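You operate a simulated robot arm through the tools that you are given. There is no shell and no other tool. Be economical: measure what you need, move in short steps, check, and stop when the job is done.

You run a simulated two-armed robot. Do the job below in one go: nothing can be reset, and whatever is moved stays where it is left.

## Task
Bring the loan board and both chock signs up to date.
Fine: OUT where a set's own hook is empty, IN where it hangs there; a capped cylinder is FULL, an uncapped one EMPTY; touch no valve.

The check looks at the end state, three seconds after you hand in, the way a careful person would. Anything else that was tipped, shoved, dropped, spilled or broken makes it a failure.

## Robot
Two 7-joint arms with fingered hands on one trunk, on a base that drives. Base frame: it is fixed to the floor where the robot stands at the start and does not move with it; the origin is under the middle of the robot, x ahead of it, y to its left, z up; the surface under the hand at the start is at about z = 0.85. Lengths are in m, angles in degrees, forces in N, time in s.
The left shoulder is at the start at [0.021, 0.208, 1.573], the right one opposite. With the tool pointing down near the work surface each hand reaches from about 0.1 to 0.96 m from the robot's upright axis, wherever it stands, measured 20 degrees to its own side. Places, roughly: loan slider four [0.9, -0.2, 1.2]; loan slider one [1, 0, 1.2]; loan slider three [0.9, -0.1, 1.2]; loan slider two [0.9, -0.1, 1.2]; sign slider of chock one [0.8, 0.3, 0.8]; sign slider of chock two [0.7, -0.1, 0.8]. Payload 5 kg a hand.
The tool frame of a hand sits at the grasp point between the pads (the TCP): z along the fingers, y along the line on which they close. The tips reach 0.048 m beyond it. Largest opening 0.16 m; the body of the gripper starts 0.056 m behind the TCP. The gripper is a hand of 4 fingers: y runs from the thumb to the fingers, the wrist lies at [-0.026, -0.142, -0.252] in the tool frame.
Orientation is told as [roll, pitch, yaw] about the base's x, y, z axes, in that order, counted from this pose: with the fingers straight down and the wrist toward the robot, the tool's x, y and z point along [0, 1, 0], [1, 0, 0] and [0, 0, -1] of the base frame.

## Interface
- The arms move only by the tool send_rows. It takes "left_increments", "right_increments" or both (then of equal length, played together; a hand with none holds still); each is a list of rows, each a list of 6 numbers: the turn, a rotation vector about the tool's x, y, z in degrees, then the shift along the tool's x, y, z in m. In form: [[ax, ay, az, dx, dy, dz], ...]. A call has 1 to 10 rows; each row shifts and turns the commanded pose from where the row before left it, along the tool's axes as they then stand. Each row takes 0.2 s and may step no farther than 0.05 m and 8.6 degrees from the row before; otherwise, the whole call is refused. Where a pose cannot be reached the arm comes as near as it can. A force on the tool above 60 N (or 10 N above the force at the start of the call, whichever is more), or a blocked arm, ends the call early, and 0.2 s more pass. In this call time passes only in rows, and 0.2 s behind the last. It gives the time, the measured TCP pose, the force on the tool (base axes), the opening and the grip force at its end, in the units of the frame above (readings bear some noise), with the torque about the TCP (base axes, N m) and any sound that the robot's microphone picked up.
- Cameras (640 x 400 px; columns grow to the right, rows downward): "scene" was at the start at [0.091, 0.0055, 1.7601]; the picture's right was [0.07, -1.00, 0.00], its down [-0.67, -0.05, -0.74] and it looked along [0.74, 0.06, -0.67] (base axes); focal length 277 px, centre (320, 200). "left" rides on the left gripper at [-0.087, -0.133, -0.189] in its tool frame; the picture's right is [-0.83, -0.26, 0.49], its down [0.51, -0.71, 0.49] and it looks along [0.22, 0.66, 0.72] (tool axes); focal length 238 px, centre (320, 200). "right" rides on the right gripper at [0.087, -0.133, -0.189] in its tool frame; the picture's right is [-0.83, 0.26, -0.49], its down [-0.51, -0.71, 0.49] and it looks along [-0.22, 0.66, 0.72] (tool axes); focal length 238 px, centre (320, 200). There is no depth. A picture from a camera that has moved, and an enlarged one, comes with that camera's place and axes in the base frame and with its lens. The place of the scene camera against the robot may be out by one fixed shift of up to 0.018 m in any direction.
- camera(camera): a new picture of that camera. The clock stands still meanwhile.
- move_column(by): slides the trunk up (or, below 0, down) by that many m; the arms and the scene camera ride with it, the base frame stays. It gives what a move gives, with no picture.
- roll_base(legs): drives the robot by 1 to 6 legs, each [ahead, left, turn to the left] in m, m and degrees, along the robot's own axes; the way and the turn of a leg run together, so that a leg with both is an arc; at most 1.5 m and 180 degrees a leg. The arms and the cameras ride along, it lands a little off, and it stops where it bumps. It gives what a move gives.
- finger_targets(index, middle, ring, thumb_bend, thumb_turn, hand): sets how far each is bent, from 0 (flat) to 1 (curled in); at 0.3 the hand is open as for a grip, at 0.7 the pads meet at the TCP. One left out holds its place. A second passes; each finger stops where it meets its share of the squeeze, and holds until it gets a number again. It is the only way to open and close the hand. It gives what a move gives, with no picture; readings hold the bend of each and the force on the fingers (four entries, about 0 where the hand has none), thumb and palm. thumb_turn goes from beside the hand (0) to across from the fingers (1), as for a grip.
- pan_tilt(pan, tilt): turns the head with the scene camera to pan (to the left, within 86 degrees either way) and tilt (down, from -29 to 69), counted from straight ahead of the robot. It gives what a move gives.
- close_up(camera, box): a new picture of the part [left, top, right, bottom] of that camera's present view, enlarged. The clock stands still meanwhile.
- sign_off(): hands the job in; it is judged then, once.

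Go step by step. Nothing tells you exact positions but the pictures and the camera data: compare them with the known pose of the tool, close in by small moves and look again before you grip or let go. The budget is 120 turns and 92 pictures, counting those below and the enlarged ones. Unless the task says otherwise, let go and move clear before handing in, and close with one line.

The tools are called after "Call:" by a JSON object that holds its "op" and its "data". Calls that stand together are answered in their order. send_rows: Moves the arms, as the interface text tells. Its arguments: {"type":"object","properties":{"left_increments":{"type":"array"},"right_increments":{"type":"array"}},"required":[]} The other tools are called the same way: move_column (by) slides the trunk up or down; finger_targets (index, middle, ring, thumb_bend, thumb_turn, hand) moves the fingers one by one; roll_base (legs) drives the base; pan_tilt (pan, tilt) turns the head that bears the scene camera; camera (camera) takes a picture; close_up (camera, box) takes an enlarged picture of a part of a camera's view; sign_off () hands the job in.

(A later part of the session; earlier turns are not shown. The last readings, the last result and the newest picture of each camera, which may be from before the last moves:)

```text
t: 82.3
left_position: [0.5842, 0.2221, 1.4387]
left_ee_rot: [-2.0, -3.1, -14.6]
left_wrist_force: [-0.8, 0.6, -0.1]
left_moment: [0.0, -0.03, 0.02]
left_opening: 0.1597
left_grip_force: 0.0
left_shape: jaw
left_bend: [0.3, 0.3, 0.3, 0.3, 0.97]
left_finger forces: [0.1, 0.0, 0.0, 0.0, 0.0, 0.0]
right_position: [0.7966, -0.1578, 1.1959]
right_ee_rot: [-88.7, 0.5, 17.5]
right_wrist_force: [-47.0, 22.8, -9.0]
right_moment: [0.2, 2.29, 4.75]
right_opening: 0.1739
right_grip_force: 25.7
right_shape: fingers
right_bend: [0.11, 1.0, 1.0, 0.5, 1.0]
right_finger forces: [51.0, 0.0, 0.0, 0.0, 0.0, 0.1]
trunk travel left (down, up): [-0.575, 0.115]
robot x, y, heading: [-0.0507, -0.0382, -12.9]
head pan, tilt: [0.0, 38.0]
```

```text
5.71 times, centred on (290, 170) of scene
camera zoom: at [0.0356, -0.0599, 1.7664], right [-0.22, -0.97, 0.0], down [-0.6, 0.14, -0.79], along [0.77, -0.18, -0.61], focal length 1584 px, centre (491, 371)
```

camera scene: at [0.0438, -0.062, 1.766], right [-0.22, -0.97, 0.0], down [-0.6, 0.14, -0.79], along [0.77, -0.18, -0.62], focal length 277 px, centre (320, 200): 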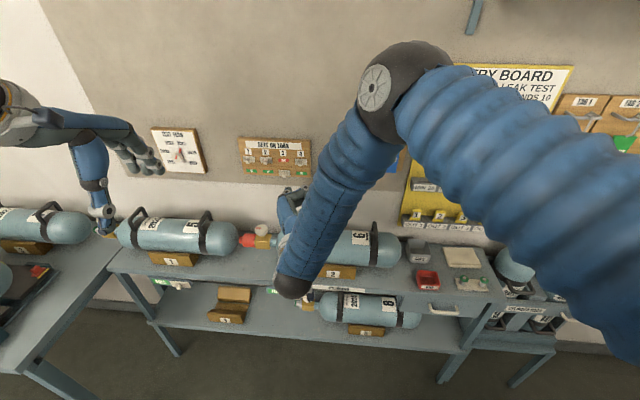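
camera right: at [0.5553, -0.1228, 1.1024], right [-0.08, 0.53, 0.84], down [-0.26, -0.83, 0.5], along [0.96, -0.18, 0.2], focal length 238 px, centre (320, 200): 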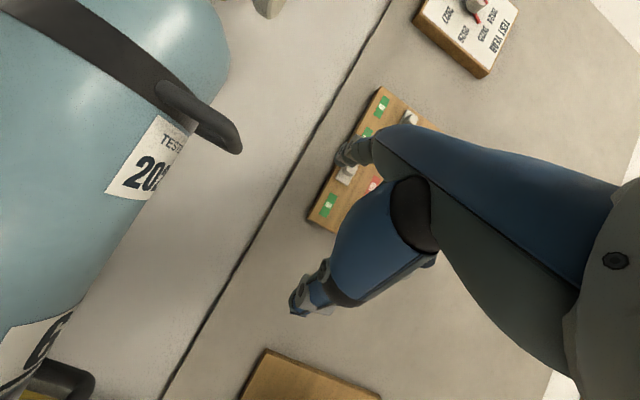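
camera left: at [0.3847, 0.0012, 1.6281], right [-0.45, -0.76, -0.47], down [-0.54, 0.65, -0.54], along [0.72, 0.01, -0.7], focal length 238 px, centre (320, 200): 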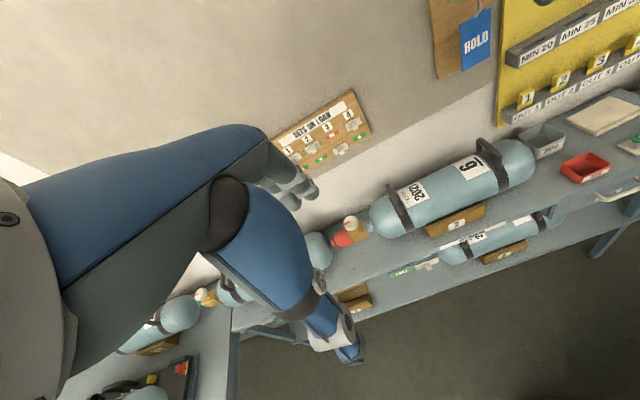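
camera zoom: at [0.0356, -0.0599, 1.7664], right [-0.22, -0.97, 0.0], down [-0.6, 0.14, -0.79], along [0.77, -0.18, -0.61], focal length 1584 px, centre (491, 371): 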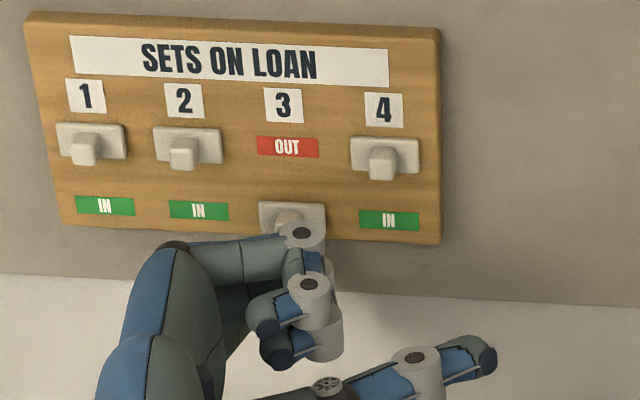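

Contact with wall or board at this depth, pressing too hard. I back off about 18 mm of command and raise the finger a little to see if knob 3 follows.

Call:
{"op": "send_rows", "data": {"right_increments": [[0, 0, 0, 0, -0.0156, -0.009], [0, 0, 0, -0.007, 0, 0], [0, 0, 0, -0.007, 0, 0]]}}

Call:
{"op": "close_up", "data": {"camera": "scene", "box": [240, 135, 340, 205]}}

```text
t: 83.1
left_position: [0.5901, 0.2187, 1.4372]
left_ee_rot: [-1.9, -2.8, -14.6]
left_wrist_force: [1.0, 0.7, 0.5]
left_moment: [-0.02, -0.02, 0.0]
left_opening: 0.1602
left_grip_force: 0.1
left_shape: jaw
left_bend: [0.3, 0.3, 0.3, 0.3, 0.97]
left_finger forces: [0.0, 0.0, 0.0, 0.0, 0.0, 0.1]
right_position: [0.7856, -0.1591, 1.2125]
right_ee_rot: [-88.9, 0.3, 17.1]
right_wrist_force: [-0.3, 1.1, -0.3]
right_moment: [-0.01, -0.02, -0.01]
right_opening: 0.1772
right_grip_force: 0.1
right_shape: fingers
right_bend: [0.1, 1.0, 1.0, 0.5, 1.0]
right_finger forces: [0.1, 0.0, 0.0, 0.0, 0.0, 0.0]
trunk travel left (down, up): [-0.575, 0.115]
robot x, y, heading: [-0.0472, -0.0389, -13.1]
head pan, tilt: [0.0, 38.0]
```

```text
5.71 times, centred on (290, 170) of scene
camera zoom: at [0.0417, -0.0627, 1.7662], right [-0.22, -0.97, 0.0], down [-0.6, 0.14, -0.79], along [0.77, -0.18, -0.62], focal length 1584 px, centre (491, 371)
```

zoom: 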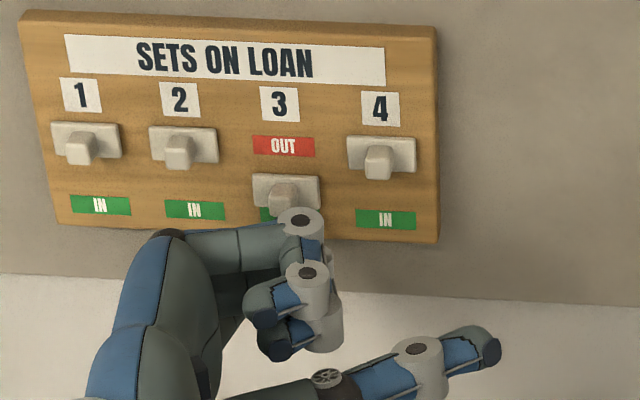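

The slider follows the finger. I keep raising.

Call:
{"op": "send_rows", "data": {"right_increments": [[0, 0, 0, -0.01, 0, 0], [0, 0, 0, -0.01, 0, 0], [0, 0, 0, -0.01, 0, 0]]}}

Call:
{"op": "close_up", "data": {"camera": "scene", "box": [240, 135, 340, 205]}}

```text
t: 83.9
left_position: [0.5889, 0.2178, 1.4373]
left_ee_rot: [-1.9, -2.9, -14.7]
left_wrist_force: [-0.8, 0.6, -1.0]
left_moment: [0.01, -0.02, 0.0]
left_opening: 0.1597
left_grip_force: 0.1
left_shape: jaw
left_bend: [0.3, 0.3, 0.3, 0.3, 0.97]
left_finger forces: [0.1, 0.1, 0.0, 0.0, 0.0, 0.0]
right_position: [0.7858, -0.1607, 1.2394]
right_ee_rot: [-88.9, 0.4, 17.2]
right_wrist_force: [0.8, -0.3, -0.8]
right_moment: [-0.04, 0.1, 0.02]
right_opening: 0.1777
right_grip_force: 0.8
right_shape: fingers
right_bend: [0.1, 1.0, 1.0, 0.5, 1.0]
right_finger forces: [0.9, 0.0, 0.0, 0.1, 0.0, 0.1]
trunk travel left (down, up): [-0.575, 0.115]
robot x, y, heading: [-0.0482, -0.0408, -13.0]
head pan, tilt: [0.0, 38.0]
```

```text
5.71 times, centred on (290, 170) of scene
camera zoom: at [0.0413, -0.0632, 1.7662], right [-0.22, -0.97, 0.0], down [-0.6, 0.14, -0.79], along [0.77, -0.18, -0.62], focal length 1584 px, centre (491, 371)
```

zoom: 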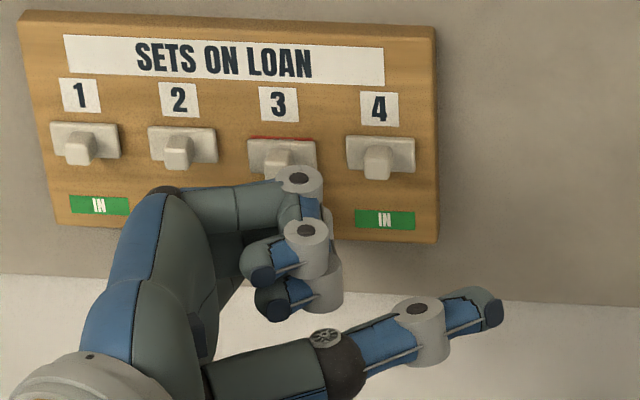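

Nearly there, a sliver of red remains. I raise a few more millimetres to the stop.

Call:
{"op": "send_rows", "data": {"right_increments": [[0, 0, 0, -0.006, 0, 0], [0, 0, 0, -0.004, 0, 0]]}}

Call:
{"op": "close_up", "data": {"camera": "scene", "box": [240, 135, 340, 205]}}

```text
t: 84.5
left_position: [0.5898, 0.2179, 1.4361]
left_ee_rot: [-1.8, -2.8, -14.7]
left_wrist_force: [0.1, -0.4, -0.1]
left_moment: [0.01, -0.02, -0.01]
left_opening: 0.1601
left_grip_force: 0.2
left_shape: jaw
left_bend: [0.3, 0.3, 0.3, 0.3, 0.97]
left_finger forces: [0.0, 0.1, 0.1, 0.0, 0.1, 0.0]
right_position: [0.7857, -0.1603, 1.2505]
right_ee_rot: [-88.8, 0.4, 17.1]
right_wrist_force: [-0.8, -0.4, -3.7]
right_moment: [-0.19, 0.54, 0.04]
right_opening: 0.1774
right_grip_force: 2.1
right_shape: fingers
right_bend: [0.1, 1.0, 1.0, 0.5, 1.0]
right_finger forces: [4.1, 0.0, 0.0, 0.0, 0.0, 0.0]
trunk travel left (down, up): [-0.575, 0.115]
robot x, y, heading: [-0.0514, -0.0417, -12.9]
head pan, tilt: [0.0, 38.0]
```

```text
5.71 times, centred on (290, 170) of scene
camera zoom: at [0.0417, -0.0629, 1.7661], right [-0.22, -0.97, 0.0], down [-0.6, 0.14, -0.79], along [0.77, -0.18, -0.62], focal length 1584 px, centre (491, 371)
```

zoom: 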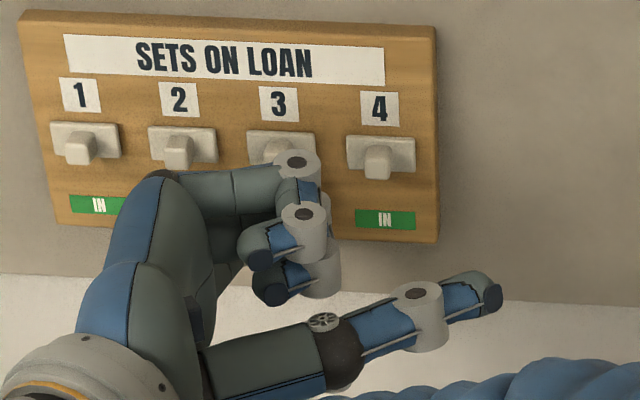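

Slider 3 is at its stop and shows IN. I withdraw, rise and come in above slider 2's knob.

Call:
{"op": "send_rows", "data": {"right_increments": [[0, 0, 0, 0.008, 0, 0], [0, 0, 0, 0, -0.0433, -0.025], [0, 0, 0, -0.029, 0.0184, -0.0267], [0, 0, 0, -0.029, 0.0184, -0.0267]]}}

Call:
{"op": "close_up", "data": {"camera": "scene", "box": [230, 125, 330, 195]}}

```text
t: 85.5
left_position: [0.5904, 0.2181, 1.4354]
left_ee_rot: [-1.9, -2.8, -14.7]
left_wrist_force: [0.1, -0.2, 0.2]
left_moment: [-0.02, 0.01, -0.04]
left_opening: 0.16
left_grip_force: 0.1
left_shape: jaw
left_bend: [0.3, 0.3, 0.3, 0.3, 0.97]
left_finger forces: [0.1, 0.0, 0.0, 0.0, 0.0, 0.0]
right_position: [0.7597, -0.0888, 1.3025]
right_ee_rot: [-89.0, 0.4, 17.0]
right_wrist_force: [1.4, -1.3, 0.1]
right_moment: [0.13, 0.08, -0.04]
right_opening: 0.1776
right_grip_force: 0.1
right_shape: fingers
right_bend: [0.1, 1.0, 1.0, 0.5, 1.0]
right_finger forces: [0.1, 0.0, 0.0, 0.0, 0.0, 0.0]
trunk travel left (down, up): [-0.575, 0.115]
robot x, y, heading: [-0.0552, -0.0435, -13.1]
head pan, tilt: [0.0, 38.0]
```

```text
5.71 times, centred on (280, 160) of scene
camera zoom: at [0.0418, -0.0625, 1.7661], right [-0.22, -0.97, 0.0], down [-0.6, 0.14, -0.79], along [0.77, -0.18, -0.62], focal length 1584 px, centre (549, 429)
```

zoom: 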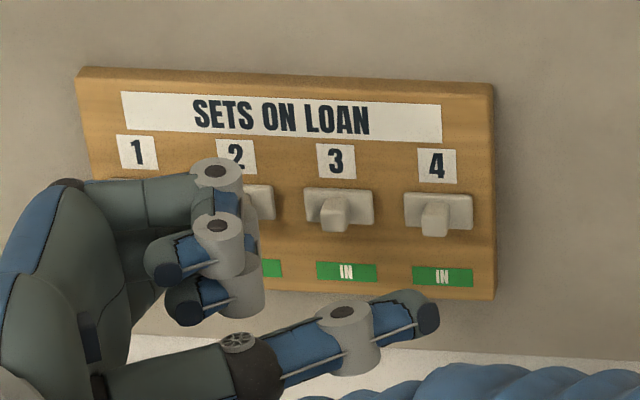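

Slider 3 reads IN. I move forward to the depth that worked and check with the hand camera before pressing down.

Call:
{"op": "send_rows", "data": {"right_increments": [[0, 0, 0, 0, 0.0217, 0.0125], [0, 0, 0, 0, 0.0217, 0.0125]]}}

Call:
{"op": "close_up", "data": {"camera": "right", "box": [260, 60, 480, 240]}}

Call:
{"op": "close_up", "data": {"camera": "scene", "box": [230, 125, 330, 195]}}

```text
t: 86.1
left_position: [0.5909, 0.2163, 1.4372]
left_ee_rot: [-1.9, -2.8, -14.7]
left_wrist_force: [0.1, -0.8, 0.4]
left_moment: [0.19, 0.03, 0.03]
left_opening: 0.1598
left_grip_force: 0.1
left_shape: jaw
left_bend: [0.3, 0.3, 0.3, 0.3, 0.97]
left_finger forces: [0.1, 0.0, 0.1, 0.1, 0.0, 0.0]
right_position: [0.7966, -0.1152, 1.2846]
right_ee_rot: [-88.8, 0.3, 17.2]
right_wrist_force: [0.5, 2.3, 1.3]
right_moment: [0.11, 0.08, -0.12]
right_opening: 0.177
right_grip_force: 0.0
right_shape: fingers
right_bend: [0.1, 1.0, 1.0, 0.5, 1.0]
right_finger forces: [0.0, 0.0, 0.0, 0.0, 0.1, 0.1]
right hand out of reach, approached as far as the arm can: row 2
trunk travel left (down, up): [-0.575, 0.115]
robot x, y, heading: [-0.0514, -0.0387, -12.8]
head pan, tilt: [0.0, 38.0]
```

```text
2.22 times, centred on (370, 150) of right
camera zoom: at [0.6115, 0.0278, 1.2042], right [0.11, 0.53, 0.84], down [-0.53, -0.69, 0.5], along [0.84, -0.5, 0.2], focal length 530 px, centre (209, 311)
```

zoom: 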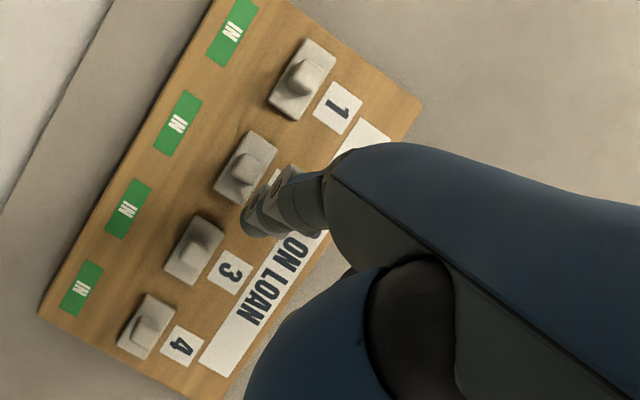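

```text
5.71 times, centred on (280, 160) of scene
camera zoom: at [0.0422, -0.065, 1.766], right [-0.22, -0.97, 0.0], down [-0.6, 0.14, -0.79], along [0.77, -0.18, -0.62], focal length 1584 px, centre (549, 429)
```

zoom: 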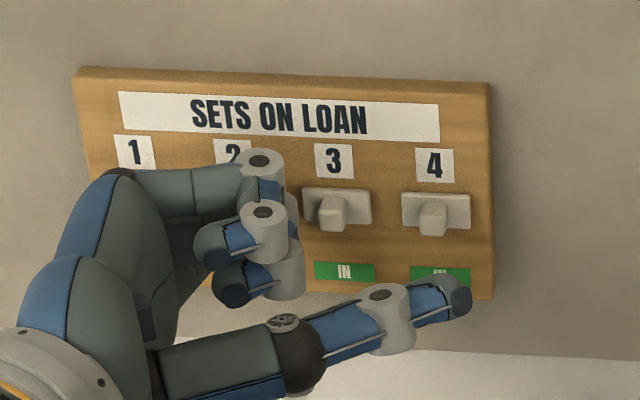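

The arm ran out of reach there (tip sits right of knob 2, touching nothing). I retract, shift the base left about 0.13 m and reposition.

Call:
{"op": "send_rows", "data": {"right_increments": [[0, 0, 0, 0, -0.0433, -0.025], [0, 0, 0, 0, -0.0173, -0.01]]}}

Call:
{"op": "roll_base", "data": {"legs": [[0, 0.13, 0]]}}

Call:
{"op": "close_up", "data": {"camera": "scene", "box": [260, 125, 360, 195]}}

```text
t: 86.7
left_position: [0.5898, 0.2167, 1.4363]
left_ee_rot: [-1.8, -3.0, -14.7]
left_wrist_force: [0.4, -0.8, -0.7]
left_moment: [0.02, 0.04, 0.01]
left_opening: 0.1599
left_grip_force: 0.0
left_shape: jaw
left_bend: [0.3, 0.3, 0.3, 0.3, 0.97]
left_finger forces: [0.1, 0.1, 0.0, 0.0, 0.1, 0.0]
right_position: [0.7251, -0.0983, 1.2868]
right_ee_rot: [-88.9, 0.2, 17.1]
right_wrist_force: [-0.1, -1.4, -0.7]
right_moment: [0.02, -0.04, 0.02]
right_opening: 0.1772
right_grip_force: 0.1
right_shape: fingers
right_bend: [0.1, 1.0, 1.0, 0.5, 1.0]
right_finger forces: [0.0, 0.1, 0.0, 0.0, 0.0, 0.1]
trunk travel left (down, up): [-0.575, 0.115]
robot x, y, heading: [-0.0487, -0.0433, -12.8]
head pan, tilt: [0.0, 38.0]
```

```text
t: 88.0
left_position: [0.6182, 0.3438, 1.4379]
left_ee_rot: [-1.9, -2.9, -14.7]
left_wrist_force: [-0.2, -0.6, 1.2]
left_moment: [0.06, -0.03, -0.01]
left_opening: 0.1602
left_grip_force: 0.1
left_shape: jaw
left_bend: [0.3, 0.3, 0.3, 0.3, 0.97]
left_finger forces: [0.0, 0.0, 0.1, 0.1, 0.1, 0.1]
right_position: [0.7541, 0.0278, 1.2858]
right_ee_rot: [-88.9, 0.3, 17.1]
right_wrist_force: [0.2, -0.6, 0.3]
right_moment: [0.05, 0.02, 0.04]
right_opening: 0.1775
right_grip_force: 0.1
right_shape: fingers
right_bend: [0.1, 1.0, 1.0, 0.5, 1.0]
right_finger forces: [0.0, 0.0, 0.0, 0.1, 0.0, 0.0]
trunk travel left (down, up): [-0.575, 0.115]
robot x, y, heading: [-0.018, 0.0874, -13.3]
head pan, tilt: [0.0, 38.0]
```

```text
5.71 times, centred on (310, 160) of scene
camera zoom: at [0.0704, 0.0629, 1.7662], right [-0.22, -0.97, 0.0], down [-0.6, 0.14, -0.79], along [0.77, -0.18, -0.62], focal length 1584 px, centre (377, 429)
```

zoom: 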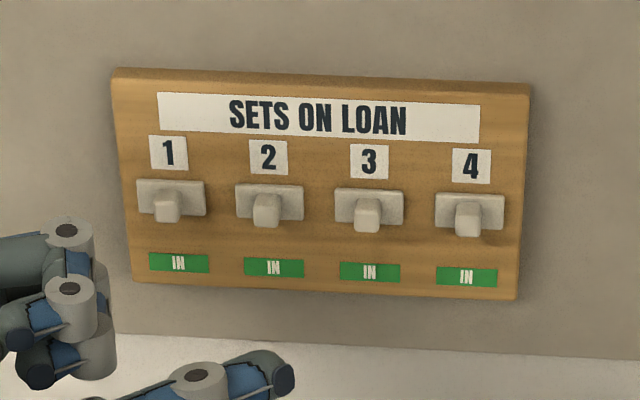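

Now slider 1 is well within reach. I move to a standoff above knob 1 and then forward, then check.

Call:
{"op": "send_rows", "data": {"right_increments": [[0, 0, 0, -0.007, 0.0025, 0.029], [0, 0, 0, -0.007, 0.0025, 0.029], [0, 0, 0, 0, 0.0217, 0.0125], [0, 0, 0, 0, 0.0217, 0.0125]]}}

Call:
{"op": "close_up", "data": {"camera": "right", "box": [260, 60, 480, 240]}}

```text
t: 89.0
left_position: [0.6192, 0.3438, 1.4364]
left_ee_rot: [-1.9, -2.9, -14.8]
left_wrist_force: [0.4, -0.8, 0.5]
left_moment: [0.07, 0.0, 0.0]
left_opening: 0.1602
left_grip_force: 0.1
left_shape: jaw
left_bend: [0.3, 0.3, 0.3, 0.3, 0.97]
left_finger forces: [0.1, 0.0, 0.0, 0.0, 0.0, 0.1]
right_position: [0.8305, -0.0359, 1.2956]
right_ee_rot: [-89.0, 0.4, 17.0]
right_wrist_force: [0.1, 0.3, -0.1]
right_moment: [-0.09, -0.03, -0.01]
right_opening: 0.1775
right_grip_force: 0.2
right_shape: fingers
right_bend: [0.1, 1.0, 1.0, 0.5, 1.0]
right_finger forces: [0.0, 0.1, 0.0, 0.0, 0.0, 0.1]
trunk travel left (down, up): [-0.575, 0.115]
robot x, y, heading: [-0.0181, 0.0896, -13.0]
head pan, tilt: [0.0, 38.0]
```

```text
2.22 times, centred on (370, 150) of right
camera zoom: at [0.6459, 0.1066, 1.2146], right [0.11, 0.53, 0.84], down [-0.53, -0.69, 0.5], along [0.84, -0.5, 0.2], focal length 530 px, centre (209, 311)
```

zoom: 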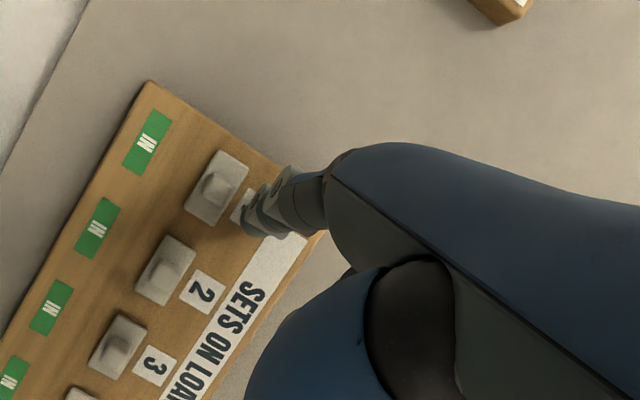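

The fingertip is above knob 1, clear of the board. I press down.

Call:
{"op": "send_rows", "data": {"right_increments": [[0, 0, 0, 0.01, 0, 0], [0, 0, 0, 0.01, 0, 0], [0, 0, 0, 0.01, 0, 0], [0, 0, 0, 0.01, 0, 0]]}}

Call:
{"op": "close_up", "data": {"camera": "right", "box": [260, 60, 480, 240]}}

```text
t: 90.0
left_position: [0.6199, 0.3448, 1.4372]
left_ee_rot: [-1.9, -2.9, -14.7]
left_wrist_force: [-0.4, -0.1, -0.3]
left_moment: [0.01, 0.02, 0.01]
left_opening: 0.1602
left_grip_force: 0.0
left_shape: jaw
left_bend: [0.3, 0.3, 0.3, 0.3, 0.97]
left_finger forces: [0.0, 0.0, 0.0, 0.0, 0.1, 0.0]
right_position: [0.8261, -0.0356, 1.2567]
right_ee_rot: [-88.9, 0.3, 17.1]
right_wrist_force: [0.4, 0.0, 0.3]
right_moment: [0.05, -0.09, -0.05]
right_opening: 0.1779
right_grip_force: 0.1
right_shape: fingers
right_bend: [0.1, 1.0, 1.0, 0.5, 1.0]
right_finger forces: [1.0, 0.0, 0.0, 0.0, 0.1, 0.1]
trunk travel left (down, up): [-0.575, 0.115]
robot x, y, heading: [-0.0201, 0.0843, -13.0]
head pan, tilt: [0.0, 38.0]
```

```text
2.22 times, centred on (370, 150) of right
camera zoom: at [0.6416, 0.1074, 1.1766], right [0.11, 0.53, 0.84], down [-0.53, -0.69, 0.5], along [0.84, -0.5, 0.2], focal length 530 px, centre (209, 311)
```

zoom: 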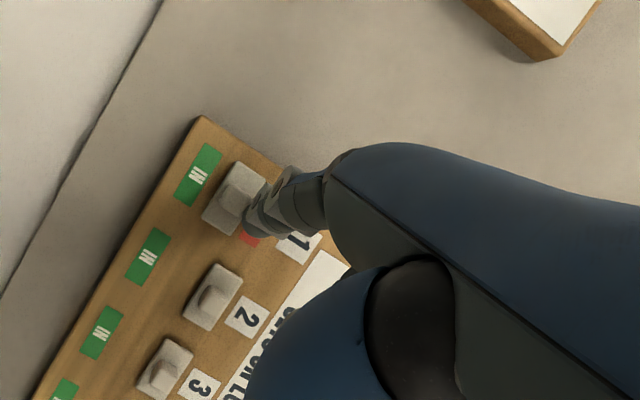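

Slider 1 is moving down and red OUT is appearing. I continue.

Call:
{"op": "send_rows", "data": {"right_increments": [[0, 0, 0, 0.01, 0, 0], [0, 0, 0, 0.01, 0, 0], [0, 0, 0, 0.006, 0, 0]]}}

Call:
{"op": "send_rows", "data": {"right_increments": [[0, 0, 0, 0.005, 0, 0]]}}

Call:
{"op": "close_up", "data": {"camera": "right", "box": [260, 60, 480, 240]}}

```text
t: 90.8
left_position: [0.6184, 0.3448, 1.4374]
left_ee_rot: [-1.9, -2.9, -14.8]
left_wrist_force: [0.1, 0.7, -0.1]
left_moment: [0.02, -0.03, 0.0]
left_opening: 0.1598
left_grip_force: 0.0
left_shape: jaw
left_bend: [0.3, 0.3, 0.3, 0.3, 0.97]
left_finger forces: [0.0, 0.0, 0.0, 0.0, 0.0, 0.0]
right_position: [0.8249, -0.0353, 1.2314]
right_ee_rot: [-88.9, 0.3, 17.0]
right_wrist_force: [-0.4, -0.6, 1.8]
right_moment: [-0.01, -0.12, 0.03]
right_opening: 0.1775
right_grip_force: 0.4
right_shape: fingers
right_bend: [0.1, 1.0, 1.0, 0.5, 1.0]
right_finger forces: [1.0, 0.1, 0.1, 0.0, 0.0, 0.1]
trunk travel left (down, up): [-0.575, 0.115]
robot x, y, heading: [-0.0175, 0.0862, -12.8]
head pan, tilt: [0.0, 38.0]
```

```text
t: 91.2
left_position: [0.619, 0.3442, 1.4368]
left_ee_rot: [-1.9, -2.9, -14.7]
left_wrist_force: [0.4, 0.3, 0.2]
left_moment: [0.02, -0.01, -0.01]
left_opening: 0.1598
left_grip_force: 0.0
left_shape: jaw
left_bend: [0.3, 0.3, 0.3, 0.3, 0.97]
left_finger forces: [0.1, 0.0, 0.0, 0.1, 0.0, 0.1]
right_position: [0.8244, -0.0345, 1.227]
right_ee_rot: [-88.9, 0.3, 17.1]
right_wrist_force: [-0.2, 0.3, 3.8]
right_moment: [0.08, -0.39, 0.05]
right_opening: 0.1774
right_grip_force: 1.7
right_shape: fingers
right_bend: [0.1, 1.0, 1.0, 0.5, 1.0]
right_finger forces: [3.2, 0.0, 0.0, 0.1, 0.0, 0.0]
trunk travel left (down, up): [-0.575, 0.115]
robot x, y, heading: [-0.0207, 0.0881, -13.2]
head pan, tilt: [0.0, 38.0]
```

```text
2.22 times, centred on (370, 150) of right
camera zoom: at [0.6403, 0.1079, 1.1456], right [0.11, 0.53, 0.84], down [-0.53, -0.69, 0.5], along [0.84, -0.5, 0.2], focal length 530 px, centre (209, 311)
```

zoom: 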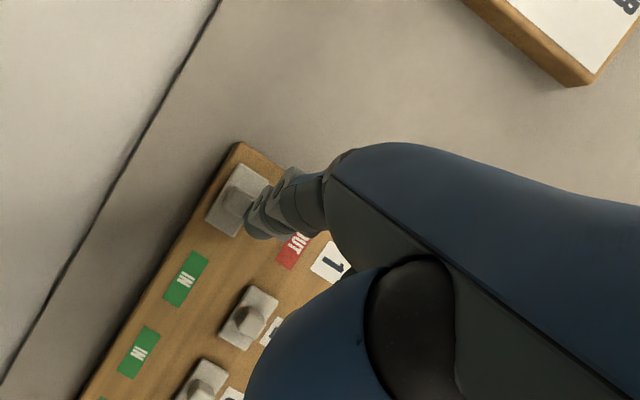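

Slider 1 is at its stop showing OUT. I withdraw, rise, step right to knob 2 and come in above it.

Call:
{"op": "send_rows", "data": {"right_increments": [[0, 0, 0, -0.006, 0, 0], [0, 0, 0, 0, -0.0433, -0.025], [0, 0, 0, -0.033, -0.0183, 0.0266], [0, 0, 0, -0.033, -0.0183, 0.0266], [0, 0, 0, 0, 0.0217, 0.0125], [0, 0, 0, 0, 0.0217, 0.0125]]}}

Call:
{"op": "close_up", "data": {"camera": "right", "box": [260, 60, 480, 240]}}

```text
t: 92.6
left_position: [0.6203, 0.3437, 1.436]
left_ee_rot: [-1.8, -2.8, -14.8]
left_wrist_force: [1.2, -0.4, 0.6]
left_moment: [0.0, 0.03, 0.0]
left_opening: 0.1597
left_grip_force: 0.0
left_shape: jaw
left_bend: [0.3, 0.3, 0.3, 0.3, 0.97]
left_finger forces: [0.1, 0.0, 0.0, 0.1, 0.1, 0.0]
right_position: [0.8025, -0.1005, 1.2949]
right_ee_rot: [-89.0, 0.3, 17.0]
right_wrist_force: [0.6, 0.0, -1.0]
right_moment: [-0.1, -0.04, -0.01]
right_opening: 0.1773
right_grip_force: 0.1
right_shape: fingers
right_bend: [0.1, 1.0, 1.0, 0.5, 1.0]
right_finger forces: [0.1, 0.0, 0.1, 0.0, 0.1, 0.0]
trunk travel left (down, up): [-0.575, 0.115]
robot x, y, heading: [-0.0238, 0.0852, -13.0]
head pan, tilt: [0.0, 38.0]
```

```text
2.22 times, centred on (370, 150) of right
camera zoom: at [0.6196, 0.0433, 1.213], right [0.12, 0.53, 0.84], down [-0.53, -0.69, 0.5], along [0.84, -0.5, 0.2], focal length 530 px, centre (209, 311)
```

zoom: 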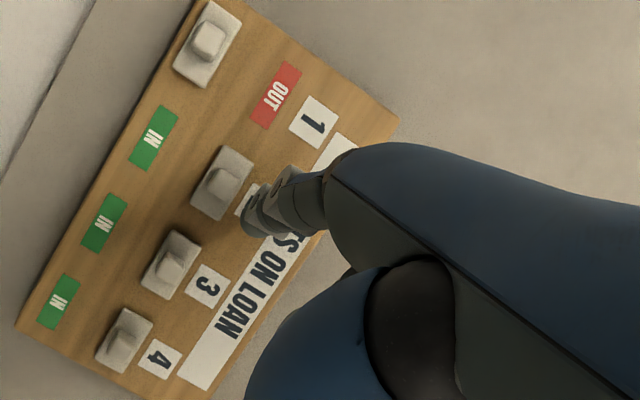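

Slider 1 is fully down showing OUT, and the fingertip is above knob 2. I press down the same 66–70 mm.

Call:
{"op": "send_rows", "data": {"right_increments": [[0, 0, 0, 0.01, 0, 0], [0, 0, 0, 0.01, 0, 0], [0, 0, 0, 0.01, 0, 0], [0, 0, 0, 0.01, 0, 0], [0, 0, 0, 0.01, 0, 0], [0, 0, 0, 0.01, 0, 0]]}}

Call:
{"op": "send_rows", "data": {"right_increments": [[0, 0, 0, 0.008, 0, 0]]}}

Call:
{"op": "close_up", "data": {"camera": "right", "box": [260, 60, 480, 240]}}

```text
t: 94.0
left_position: [0.6196, 0.3449, 1.4369]
left_ee_rot: [-1.9, -2.9, -14.6]
left_wrist_force: [0.2, -0.6, -0.8]
left_moment: [0.01, 0.0, -0.01]
left_opening: 0.1601
left_grip_force: 0.0
left_shape: jaw
left_bend: [0.3, 0.3, 0.3, 0.3, 0.97]
left_finger forces: [0.0, 0.0, 0.1, 0.1, 0.0, 0.1]
right_position: [0.8055, -0.0978, 1.2352]
right_ee_rot: [-88.9, 0.4, 17.1]
right_wrist_force: [-0.1, -1.3, 0.6]
right_moment: [0.03, -0.07, -0.06]
right_opening: 0.177
right_grip_force: 0.6
right_shape: fingers
right_bend: [0.1, 1.0, 1.0, 0.5, 1.0]
right_finger forces: [0.9, 0.0, 0.0, 0.0, 0.0, 0.1]
trunk travel left (down, up): [-0.575, 0.115]
robot x, y, heading: [-0.022, 0.0858, -12.8]
head pan, tilt: [0.0, 38.0]
```

```text
t: 94.4
left_position: [0.6186, 0.3447, 1.4375]
left_ee_rot: [-1.8, -2.9, -14.6]
left_wrist_force: [-0.2, -0.2, 0.6]
left_moment: [-0.02, -0.02, -0.02]
left_opening: 0.1601
left_grip_force: 0.0
left_shape: jaw
left_bend: [0.3, 0.3, 0.3, 0.3, 0.97]
left_finger forces: [0.1, 0.0, 0.0, 0.1, 0.0, 0.0]
right_position: [0.806, -0.0986, 1.2291]
right_ee_rot: [-88.9, 0.3, 17.1]
right_wrist_force: [-0.5, 0.1, 2.2]
right_moment: [0.11, -0.21, 0.08]
right_opening: 0.1766
right_grip_force: 0.8
right_shape: fingers
right_bend: [0.1, 1.0, 1.0, 0.5, 1.0]
right_finger forces: [2.0, 0.0, 0.1, 0.0, 0.1, 0.1]
trunk travel left (down, up): [-0.575, 0.115]
robot x, y, heading: [-0.0194, 0.0862, -13.2]
head pan, tilt: [0.0, 38.0]
```

```text
2.22 times, centred on (370, 150) of right
camera zoom: at [0.6219, 0.0456, 1.1473], right [0.11, 0.53, 0.84], down [-0.53, -0.69, 0.5], along [0.84, -0.5, 0.2], focal length 530 px, centre (209, 311)
```

zoom: 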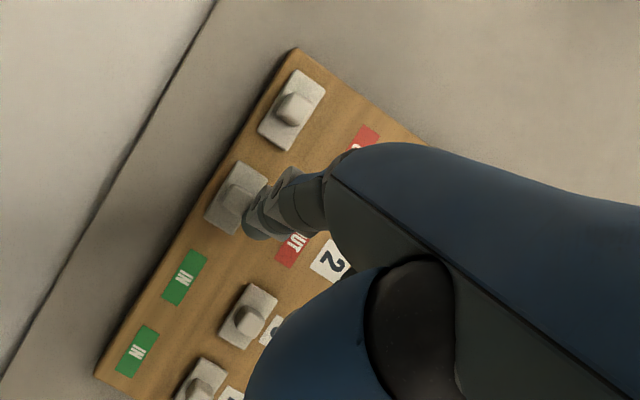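

Slider 2 shows OUT at its stop. I withdraw the right hand well back, and view the board; then shape the left hand for the chock sign.

Call:
{"op": "send_rows", "data": {"right_increments": [[0, 0, 0, 0.003, 0, 0], [0, 0, 0, -0.008, 0, 0], [0, 0, 0, 0, -0.0433, -0.025], [0, 0, 0, -0.02, -0.0433, -0.005], [0, 0, 0, -0.02, -0.035, 0.02], [0, 0, 0, -0.02, -0.035, 0.02]]}}

Call:
{"op": "finger_targets", "data": {"hand": "left", "index": 0.1, "middle": 1, "ring": 1, "thumb_bend": 0.5, "thumb_turn": 1}}

Call:
{"op": "camera", "data": {"camera": "scene"}}

```text
t: 95.8
left_position: [0.6169, 0.3445, 1.4386]
left_ee_rot: [-1.8, -3.0, -14.7]
left_wrist_force: [-1.0, -0.3, 0.5]
left_moment: [-0.03, -0.1, 0.06]
left_opening: 0.1602
left_grip_force: 0.3
left_shape: jaw
left_bend: [0.3, 0.3, 0.3, 0.3, 0.97]
left_finger forces: [0.0, 0.1, 0.1, 0.0, 0.0, 0.0]
right_position: [0.6568, -0.1539, 1.2966]
right_ee_rot: [-89.0, 0.2, 17.1]
right_wrist_force: [-0.4, 0.2, 0.0]
right_moment: [-0.02, 0.0, 0.1]
right_opening: 0.1773
right_grip_force: 0.1
right_shape: fingers
right_bend: [0.1, 1.0, 1.0, 0.5, 1.0]
right_finger forces: [0.0, 0.0, 0.1, 0.1, 0.0, 0.1]
trunk travel left (down, up): [-0.575, 0.115]
robot x, y, heading: [-0.0211, 0.0874, -13.1]
head pan, tilt: [0.0, 38.0]
```

```text
t: 96.8
left_position: [0.6195, 0.3453, 1.4362]
left_ee_rot: [-1.8, -2.9, -14.7]
left_wrist_force: [-0.1, -0.2, 0.6]
left_moment: [0.01, -0.02, -0.01]
left_opening: 0.1778
left_grip_force: 0.1
left_shape: fingers
left_bend: [0.1, 1.0, 1.0, 0.5, 1.0]
left_finger forces: [0.0, 0.0, 0.1, 0.1, 0.1, 0.1]
right_position: [0.6601, -0.1534, 1.2951]
right_ee_rot: [-88.9, 0.4, 17.1]
right_wrist_force: [0.4, -0.2, -0.3]
right_moment: [0.0, 0.02, 0.01]
right_opening: 0.1773
right_grip_force: 0.1
right_shape: fingers
right_bend: [0.1, 1.0, 1.0, 0.5, 1.0]
right_finger forces: [0.0, 0.0, 0.0, 0.0, 0.0, 0.0]
trunk travel left (down, up): [-0.575, 0.115]
robot x, y, heading: [-0.0191, 0.0874, -13.1]
head pan, tilt: [0.0, 38.0]
```

```text
27 pictures are left
camera scene: at [0.0706, 0.0635, 1.7662], right [-0.22, -0.97, 0.0], down [-0.6, 0.14, -0.79], along [0.77, -0.18, -0.62], focal length 277 px, centre (320, 200)
```

scene: 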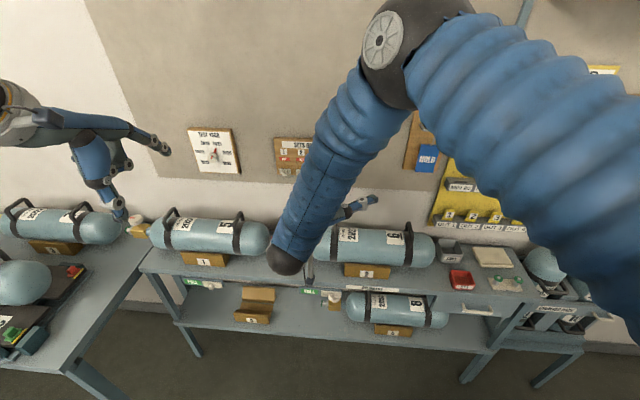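

I enlarge chock 1's sign and cylinder 5's valve to confirm it is uncapped.

Call:
{"op": "close_up", "data": {"camera": "scene", "box": [110, 200, 250, 300]}}

```text
4.00 times, centred on (180, 250) of scene
camera zoom: at [0.0706, 0.0635, 1.7662], right [-0.22, -0.97, 0.0], down [-0.6, 0.14, -0.79], along [0.77, -0.18, -0.62], focal length 1109 px, centre (880, 0)
```

zoom: 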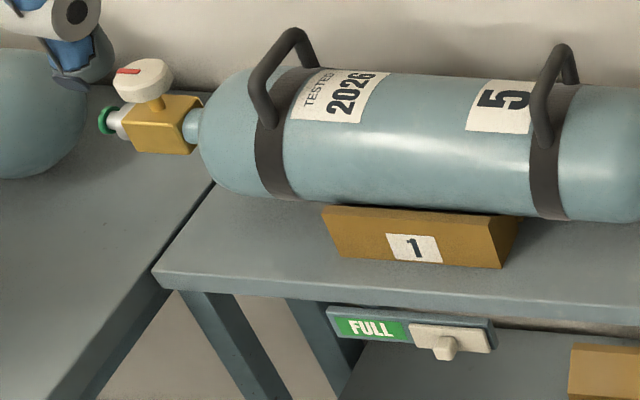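

Cylinder 5's outlet is bare (silver stub with green ring), so chock 1 must read EMPTY: its slider must go left over FULL; chock 2 (red-capped cylinder 6) already reads FULL. I bring the left hand down in front of the bench.

Call:
{"op": "send_rows", "data": {"left_increments": [[0, 0, 0, 0.032, -0.037, 0], [0, 0, 0, 0, 0, 0.05], [0, 0, 0, 0, 0, 0.05], [0, 0, 0, 0, 0, 0.05], [0, 0, 0, 0, 0, 0.05], [0, 0, 0, 0, 0, 0.05], [0, 0, 0, 0, 0, 0.05], [0, 0, 0, 0, 0, 0.05], [0, 0, 0, 0, 0, 0.05]]}}

Call:
{"op": "close_up", "data": {"camera": "scene", "box": [110, 200, 290, 330]}}

```text
t: 98.8
left_position: [0.611, 0.3664, 1.0366]
left_ee_rot: [-1.8, -3.0, -14.6]
left_wrist_force: [1.7, -0.6, 1.1]
left_moment: [0.01, 0.19, -0.07]
left_opening: 0.1774
left_grip_force: 0.1
left_shape: fingers
left_bend: [0.1, 1.0, 1.0, 0.5, 1.0]
left_finger forces: [0.0, 0.1, 0.0, 0.0, 0.0, 0.1]
right_position: [0.6619, -0.1532, 1.2946]
right_ee_rot: [-88.9, 0.4, 17.0]
right_wrist_force: [0.8, 0.1, 0.5]
right_moment: [-0.01, 0.03, -0.05]
right_opening: 0.1773
right_grip_force: 0.2
right_shape: fingers
right_bend: [0.1, 1.0, 1.0, 0.5, 1.0]
right_finger forces: [0.1, 0.0, 0.0, 0.0, 0.1, 0.0]
trunk travel left (down, up): [-0.575, 0.115]
robot x, y, heading: [-0.0237, 0.0886, -13.1]
head pan, tilt: [0.0, 38.0]
```

```text
3.08 times, centred on (200, 265) of scene
camera zoom: at [0.0721, 0.0645, 1.7661], right [-0.22, -0.97, 0.0], down [-0.6, 0.14, -0.79], along [0.77, -0.18, -0.62], focal length 853 px, centre (689, 0)
```

zoom: 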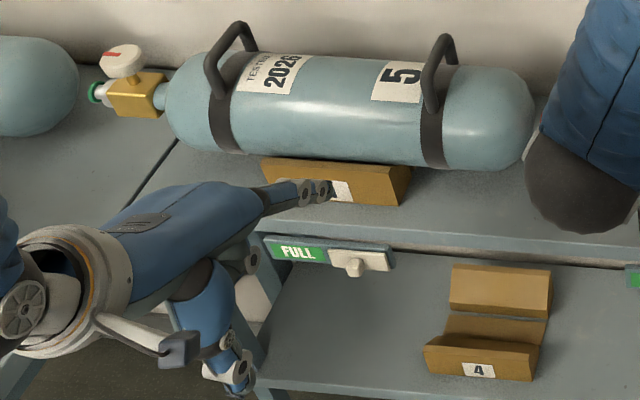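

The index tip is about 0.176 m ahead of and 0.04 below the TCP. I pull back 3 cm and lower it to the sign's height, to the right of its knob.

Call:
{"op": "send_rows", "data": {"left_increments": [[0, 0, 0, -0.008, -0.029, 0.01], [0, 0, 0, 0, 0, 0.045], [0, 0, 0, 0, 0, 0.045], [0, 0, 0, 0, 0, 0.045], [0, 0, 0, 0, 0, 0.045]]}}

Call:
{"op": "close_up", "data": {"camera": "scene", "box": [140, 220, 260, 300]}}

Call:
{"op": "camera", "data": {"camera": "left"}}

```text
t: 100.0
left_position: [0.5877, 0.3556, 0.8439]
left_ee_rot: [-1.9, -3.0, -14.7]
left_wrist_force: [1.1, -0.2, 1.1]
left_moment: [-0.01, 0.19, -0.04]
left_opening: 0.1777
left_grip_force: 0.1
left_shape: fingers
left_bend: [0.1, 1.0, 1.0, 0.5, 1.0]
left_finger forces: [0.0, 0.1, 0.0, 0.0, 0.0, 0.0]
right_position: [0.6612, -0.1529, 1.2941]
right_ee_rot: [-88.9, 0.4, 17.2]
right_wrist_force: [0.6, 0.1, -0.4]
right_moment: [0.0, 0.03, -0.09]
right_opening: 0.1774
right_grip_force: 0.2
right_shape: fingers
right_bend: [0.1, 1.0, 1.0, 0.5, 1.0]
right_finger forces: [0.0, 0.0, 0.0, 0.0, 0.0, 0.1]
trunk travel left (down, up): [-0.575, 0.115]
robot x, y, heading: [-0.0211, 0.0878, -12.9]
head pan, tilt: [0.0, 38.0]
```

```text
5.00 times, centred on (200, 260) of scene
camera zoom: at [0.0722, 0.0643, 1.7661], right [-0.22, -0.97, 0.0], down [-0.6, 0.14, -0.79], along [0.77, -0.18, -0.62], focal length 1386 px, centre (920, -100)
```

zoom: 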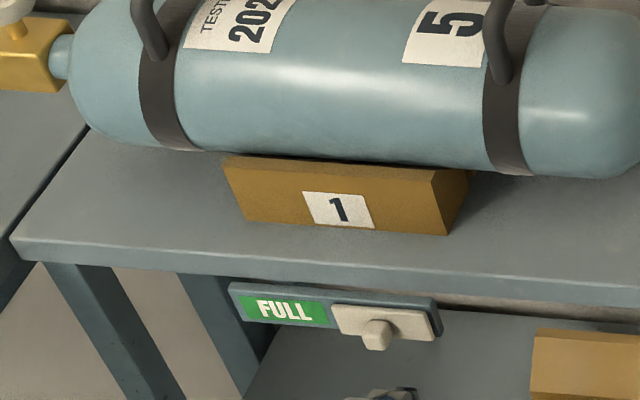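

```text
23 pictures are left
camera left: at [0.43, 0.3133, 1.0296], right [-0.44, -0.76, -0.47], down [-0.54, 0.65, -0.54], along [0.72, 0.01, -0.69], focal length 238 px, centre (320, 200)
```

left: 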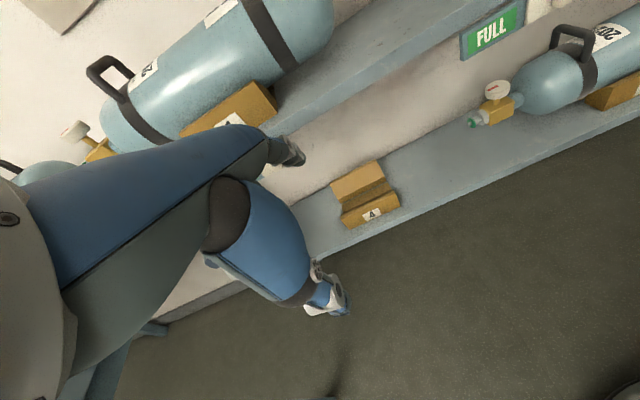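

Tip is about 37 mm right of and 48 mm in front of the knob, at its height. I advance toward the sign face.

Call:
{"op": "send_rows", "data": {"left_increments": [[0, 0, 0, -0.001, 0.02, 0], [0, 0, 0, -0.001, 0.02, 0], [0, 0, 0, -0.001, 0.01, 0]]}}

Call:
{"op": "close_up", "data": {"camera": "scene", "box": [140, 220, 260, 300]}}

```text
t: 100.8
left_position: [0.6331, 0.3424, 0.8468]
left_ee_rot: [-1.8, -3.0, -14.7]
left_wrist_force: [-0.7, 0.1, 0.6]
left_moment: [0.04, -0.01, 0.0]
left_opening: 0.1774
left_grip_force: 0.0
left_shape: fingers
left_bend: [0.1, 1.0, 1.0, 0.5, 1.0]
left_finger forces: [0.0, 0.1, 0.0, 0.0, 0.1, 0.1]
right_position: [0.6589, -0.1532, 1.2955]
right_ee_rot: [-88.9, 0.4, 17.0]
right_wrist_force: [-0.3, -0.4, 0.3]
right_moment: [0.0, -0.01, 0.02]
right_opening: 0.1774
right_grip_force: 0.1
right_shape: fingers
right_bend: [0.1, 1.0, 1.0, 0.5, 1.0]
right_finger forces: [0.0, 0.0, 0.0, 0.0, 0.0, 0.1]
trunk travel left (down, up): [-0.575, 0.115]
robot x, y, heading: [-0.0207, 0.0889, -13.0]
head pan, tilt: [0.0, 38.0]
```

```text
5.00 times, centred on (200, 260) of scene
camera zoom: at [0.0704, 0.0636, 1.7662], right [-0.22, -0.97, 0.0], down [-0.6, 0.14, -0.79], along [0.77, -0.18, -0.62], focal length 1386 px, centre (920, -100)
```

zoom: 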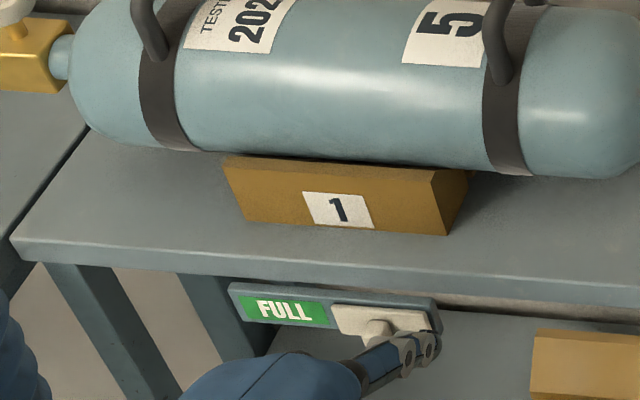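

Tip is at the knob's depth near the sign's right end. I advance a bit more, feeling for the face.

Call:
{"op": "send_rows", "data": {"left_increments": [[0, 0, 0, 0, 0.006, 0], [0, 0, 0, 0, 0.006, 0]]}}

Call:
{"op": "send_rows", "data": {"left_increments": [[0, 0, 0, 0, 0.005, 0]]}}

Call:
{"op": "close_up", "data": {"camera": "scene", "box": [170, 250, 240, 300]}}

Call:
{"op": "close_up", "data": {"camera": "left", "box": [220, 60, 400, 220]}}

```text
t: 101.4
left_position: [0.6462, 0.3382, 0.8458]
left_ee_rot: [-1.9, -2.9, -14.6]
left_wrist_force: [1.1, 0.4, -0.8]
left_moment: [0.02, 0.0, -0.04]
left_opening: 0.1773
left_grip_force: 0.1
left_shape: fingers
left_bend: [0.1, 1.0, 1.0, 0.5, 1.0]
left_finger forces: [0.0, 0.0, 0.0, 0.0, 0.0, 0.0]
right_position: [0.6602, -0.1542, 1.2946]
right_ee_rot: [-88.9, 0.3, 17.1]
right_wrist_force: [-0.1, -1.1, 0.6]
right_moment: [-0.04, -0.01, 0.0]
right_opening: 0.1773
right_grip_force: 0.1
right_shape: fingers
right_bend: [0.1, 1.0, 1.0, 0.5, 1.0]
right_finger forces: [0.1, 0.0, 0.1, 0.0, 0.0, 0.0]
trunk travel left (down, up): [-0.575, 0.115]
robot x, y, heading: [-0.0179, 0.0857, -12.8]
head pan, tilt: [0.0, 38.0]
```

```text
t: 101.8
left_position: [0.6488, 0.3385, 0.8486]
left_ee_rot: [-1.8, -3.0, -14.7]
left_wrist_force: [-0.2, -0.3, 0.5]
left_moment: [0.02, 0.01, -0.04]
left_opening: 0.1776
left_grip_force: 0.1
left_shape: fingers
left_bend: [0.1, 1.0, 1.0, 0.5, 1.0]
left_finger forces: [0.0, 0.1, 0.0, 0.0, 0.0, 0.1]
right_position: [0.66, -0.1534, 1.2959]
right_ee_rot: [-88.9, 0.3, 17.1]
right_wrist_force: [0.0, -0.6, -0.5]
right_moment: [0.03, 0.01, -0.02]
right_opening: 0.1771
right_grip_force: 0.2
right_shape: fingers
right_bend: [0.1, 1.0, 1.0, 0.5, 1.0]
right_finger forces: [0.1, 0.1, 0.0, 0.1, 0.0, 0.0]
trunk travel left (down, up): [-0.575, 0.115]
robot x, y, heading: [-0.0216, 0.086, -13.1]
head pan, tilt: [0.0, 38.0]
```

```text
8.00 times, centred on (205, 275) of scene
camera zoom: at [0.0709, 0.0635, 1.7662], right [-0.22, -0.97, 0.0], down [-0.6, 0.14, -0.79], along [0.77, -0.18, -0.62], focal length 2218 px, centre (1240, -400)
```

zoom: 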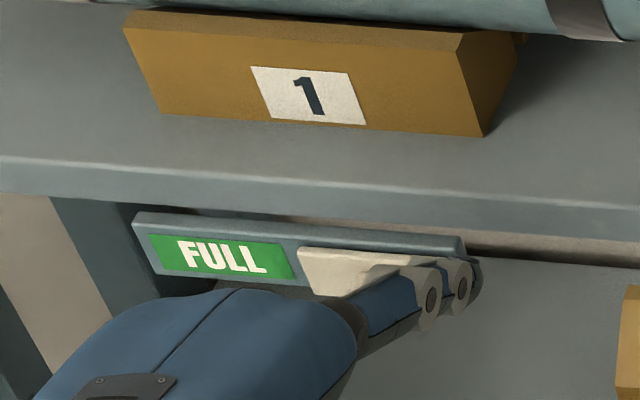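

```text
2.50 times, centred on (310, 140) of left
camera zoom: at [0.492, 0.2953, 1.0326], right [-0.44, -0.76, -0.47], down [-0.54, 0.65, -0.54], along [0.72, 0.01, -0.7], focal length 596 px, centre (345, 350)
```

zoom: 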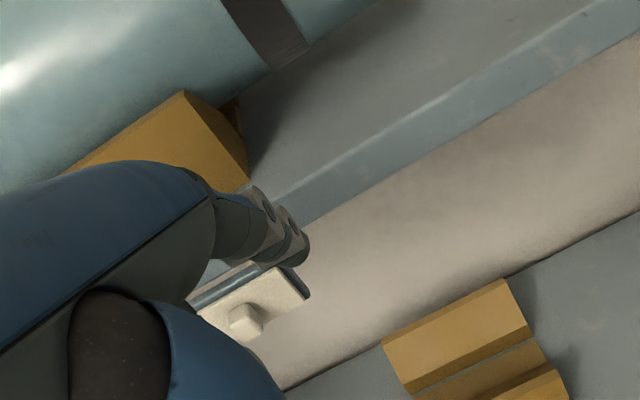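

Triangulating both views: knob near (0.80, 0.335, 0.816); tip 5 cm right, 11 mm deeper than the knob's front and 7 mm higher. I lower 15 mm and push left.

Call:
{"op": "send_rows", "data": {"left_increments": [[0, 0, 0, 0, 0, 0.014], [0, 0, 0, 0.015, 0.0007, 0], [0, 0, 0, 0.015, 0.0007, 0], [0, 0, 0, 0.015, 0.0007, 0]]}}

Call:
{"op": "close_up", "data": {"camera": "left", "box": [220, 60, 400, 220]}}

```text
t: 102.8
left_position: [0.6622, 0.3805, 0.8319]
left_ee_rot: [-1.9, -2.8, -14.6]
left_wrist_force: [0.4, 1.1, 0.4]
left_moment: [-0.03, 0.0, -0.03]
left_opening: 0.1776
left_grip_force: 0.2
left_shape: fingers
left_bend: [0.1, 1.0, 1.0, 0.5, 1.0]
left_finger forces: [0.0, 0.1, 0.0, 0.0, 0.1, 0.0]
right_position: [0.6604, -0.1535, 1.2953]
right_ee_rot: [-88.9, 0.2, 17.1]
right_wrist_force: [0.3, -0.2, 0.3]
right_moment: [-0.04, 0.02, -0.03]
right_opening: 0.1775
right_grip_force: 0.1
right_shape: fingers
right_bend: [0.1, 1.0, 1.0, 0.5, 1.0]
right_finger forces: [0.0, 0.0, 0.1, 0.0, 0.0, 0.2]
trunk travel left (down, up): [-0.575, 0.115]
robot x, y, heading: [-0.0202, 0.0863, -12.9]
head pan, tilt: [0.0, 38.0]
```

```text
2.50 times, centred on (310, 140) of left
camera zoom: at [0.5057, 0.3372, 1.0169], right [-0.44, -0.76, -0.47], down [-0.54, 0.65, -0.54], along [0.72, 0.01, -0.7], focal length 596 px, centre (345, 350)
```

zoom: 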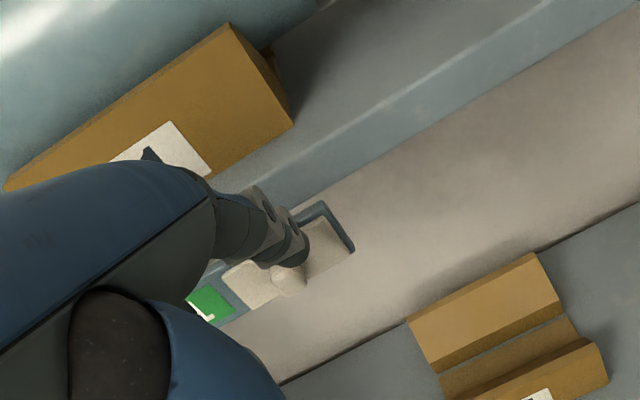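

The tip is now right beside the knob, not yet loaded. I continue left in small steps.

Call:
{"op": "send_rows", "data": {"left_increments": [[0, 0, 0, 0.008, 0.0004, 0], [0, 0, 0, 0.008, 0.0004, 0]]}}

Call:
{"op": "close_up", "data": {"camera": "left", "box": [220, 60, 400, 220]}}

```text
t: 103.4
left_position: [0.6677, 0.3953, 0.8317]
left_ee_rot: [-1.8, -2.8, -14.7]
left_wrist_force: [-0.2, -0.2, 1.3]
left_moment: [0.01, -0.01, -0.01]
left_opening: 0.1775
left_grip_force: 0.0
left_shape: fingers
left_bend: [0.1, 1.0, 1.0, 0.5, 1.0]
left_finger forces: [0.1, 0.0, 0.1, 0.0, 0.1, 0.0]
right_position: [0.661, -0.1545, 1.295]
right_ee_rot: [-88.9, 0.2, 17.0]
right_wrist_force: [-0.1, 0.2, 0.3]
right_moment: [0.02, 0.02, -0.05]
right_opening: 0.1772
right_grip_force: 0.0
right_shape: fingers
right_bend: [0.1, 1.0, 1.0, 0.5, 1.0]
right_finger forces: [0.0, 0.0, 0.0, 0.0, 0.1, 0.1]
trunk travel left (down, up): [-0.575, 0.115]
robot x, y, heading: [-0.0231, 0.0886, -12.9]
head pan, tilt: [0.0, 38.0]
```

```text
2.50 times, centred on (310, 140) of left
camera zoom: at [0.5111, 0.352, 1.0164], right [-0.44, -0.76, -0.47], down [-0.54, 0.65, -0.54], along [0.72, 0.01, -0.7], focal length 596 px, centre (345, 350)
```

zoom: 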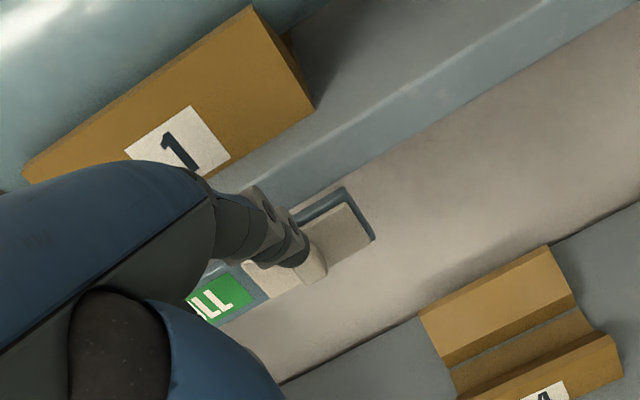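

The finger passed over the knob without moving it. I go back right, lower 25 mm and push left again.

Call:
{"op": "send_rows", "data": {"left_increments": [[0, 0, 0, -0.025, -0.001, 0], [0, 0, 0, -0.025, -0.001, 0], [0, 0, 0, 0, 0, 0.025], [0, 0, 0, 0.015, 0.0007, 0], [0, 0, 0, 0.015, 0.0007, 0]]}}

Call:
{"op": "close_up", "data": {"camera": "left", "box": [220, 60, 400, 220]}}

```text
t: 104.6
left_position: [0.6624, 0.3749, 0.8095]
left_ee_rot: [-1.9, -2.9, -14.8]
left_wrist_force: [-0.7, 0.0, 0.6]
left_moment: [-0.03, -0.02, -0.02]
left_opening: 0.1776
left_grip_force: 0.2
left_shape: fingers
left_bend: [0.1, 1.0, 1.0, 0.5, 1.0]
left_finger forces: [0.0, 0.0, 0.0, 0.0, 0.1, 0.0]
right_position: [0.6599, -0.1533, 1.2949]
right_ee_rot: [-88.9, 0.3, 17.1]
right_wrist_force: [0.2, 0.5, 0.0]
right_moment: [-0.01, 0.0, -0.03]
right_opening: 0.1775
right_grip_force: 0.0
right_shape: fingers
right_bend: [0.1, 1.0, 1.0, 0.5, 1.0]
right_finger forces: [0.0, 0.0, 0.1, 0.0, 0.0, 0.0]
trunk travel left (down, up): [-0.575, 0.115]
robot x, y, heading: [-0.022, 0.083, -12.9]
head pan, tilt: [0.0, 38.0]
```

```text
2.50 times, centred on (310, 140) of left
camera zoom: at [0.5057, 0.3313, 0.9936], right [-0.44, -0.76, -0.47], down [-0.54, 0.65, -0.54], along [0.72, 0.01, -0.7], focal length 596 px, centre (345, 350)
```

zoom: 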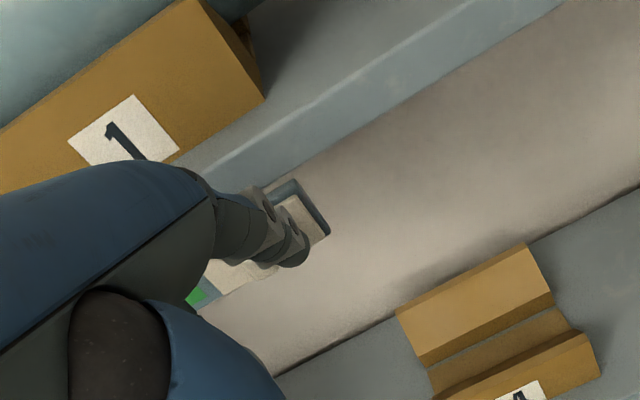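

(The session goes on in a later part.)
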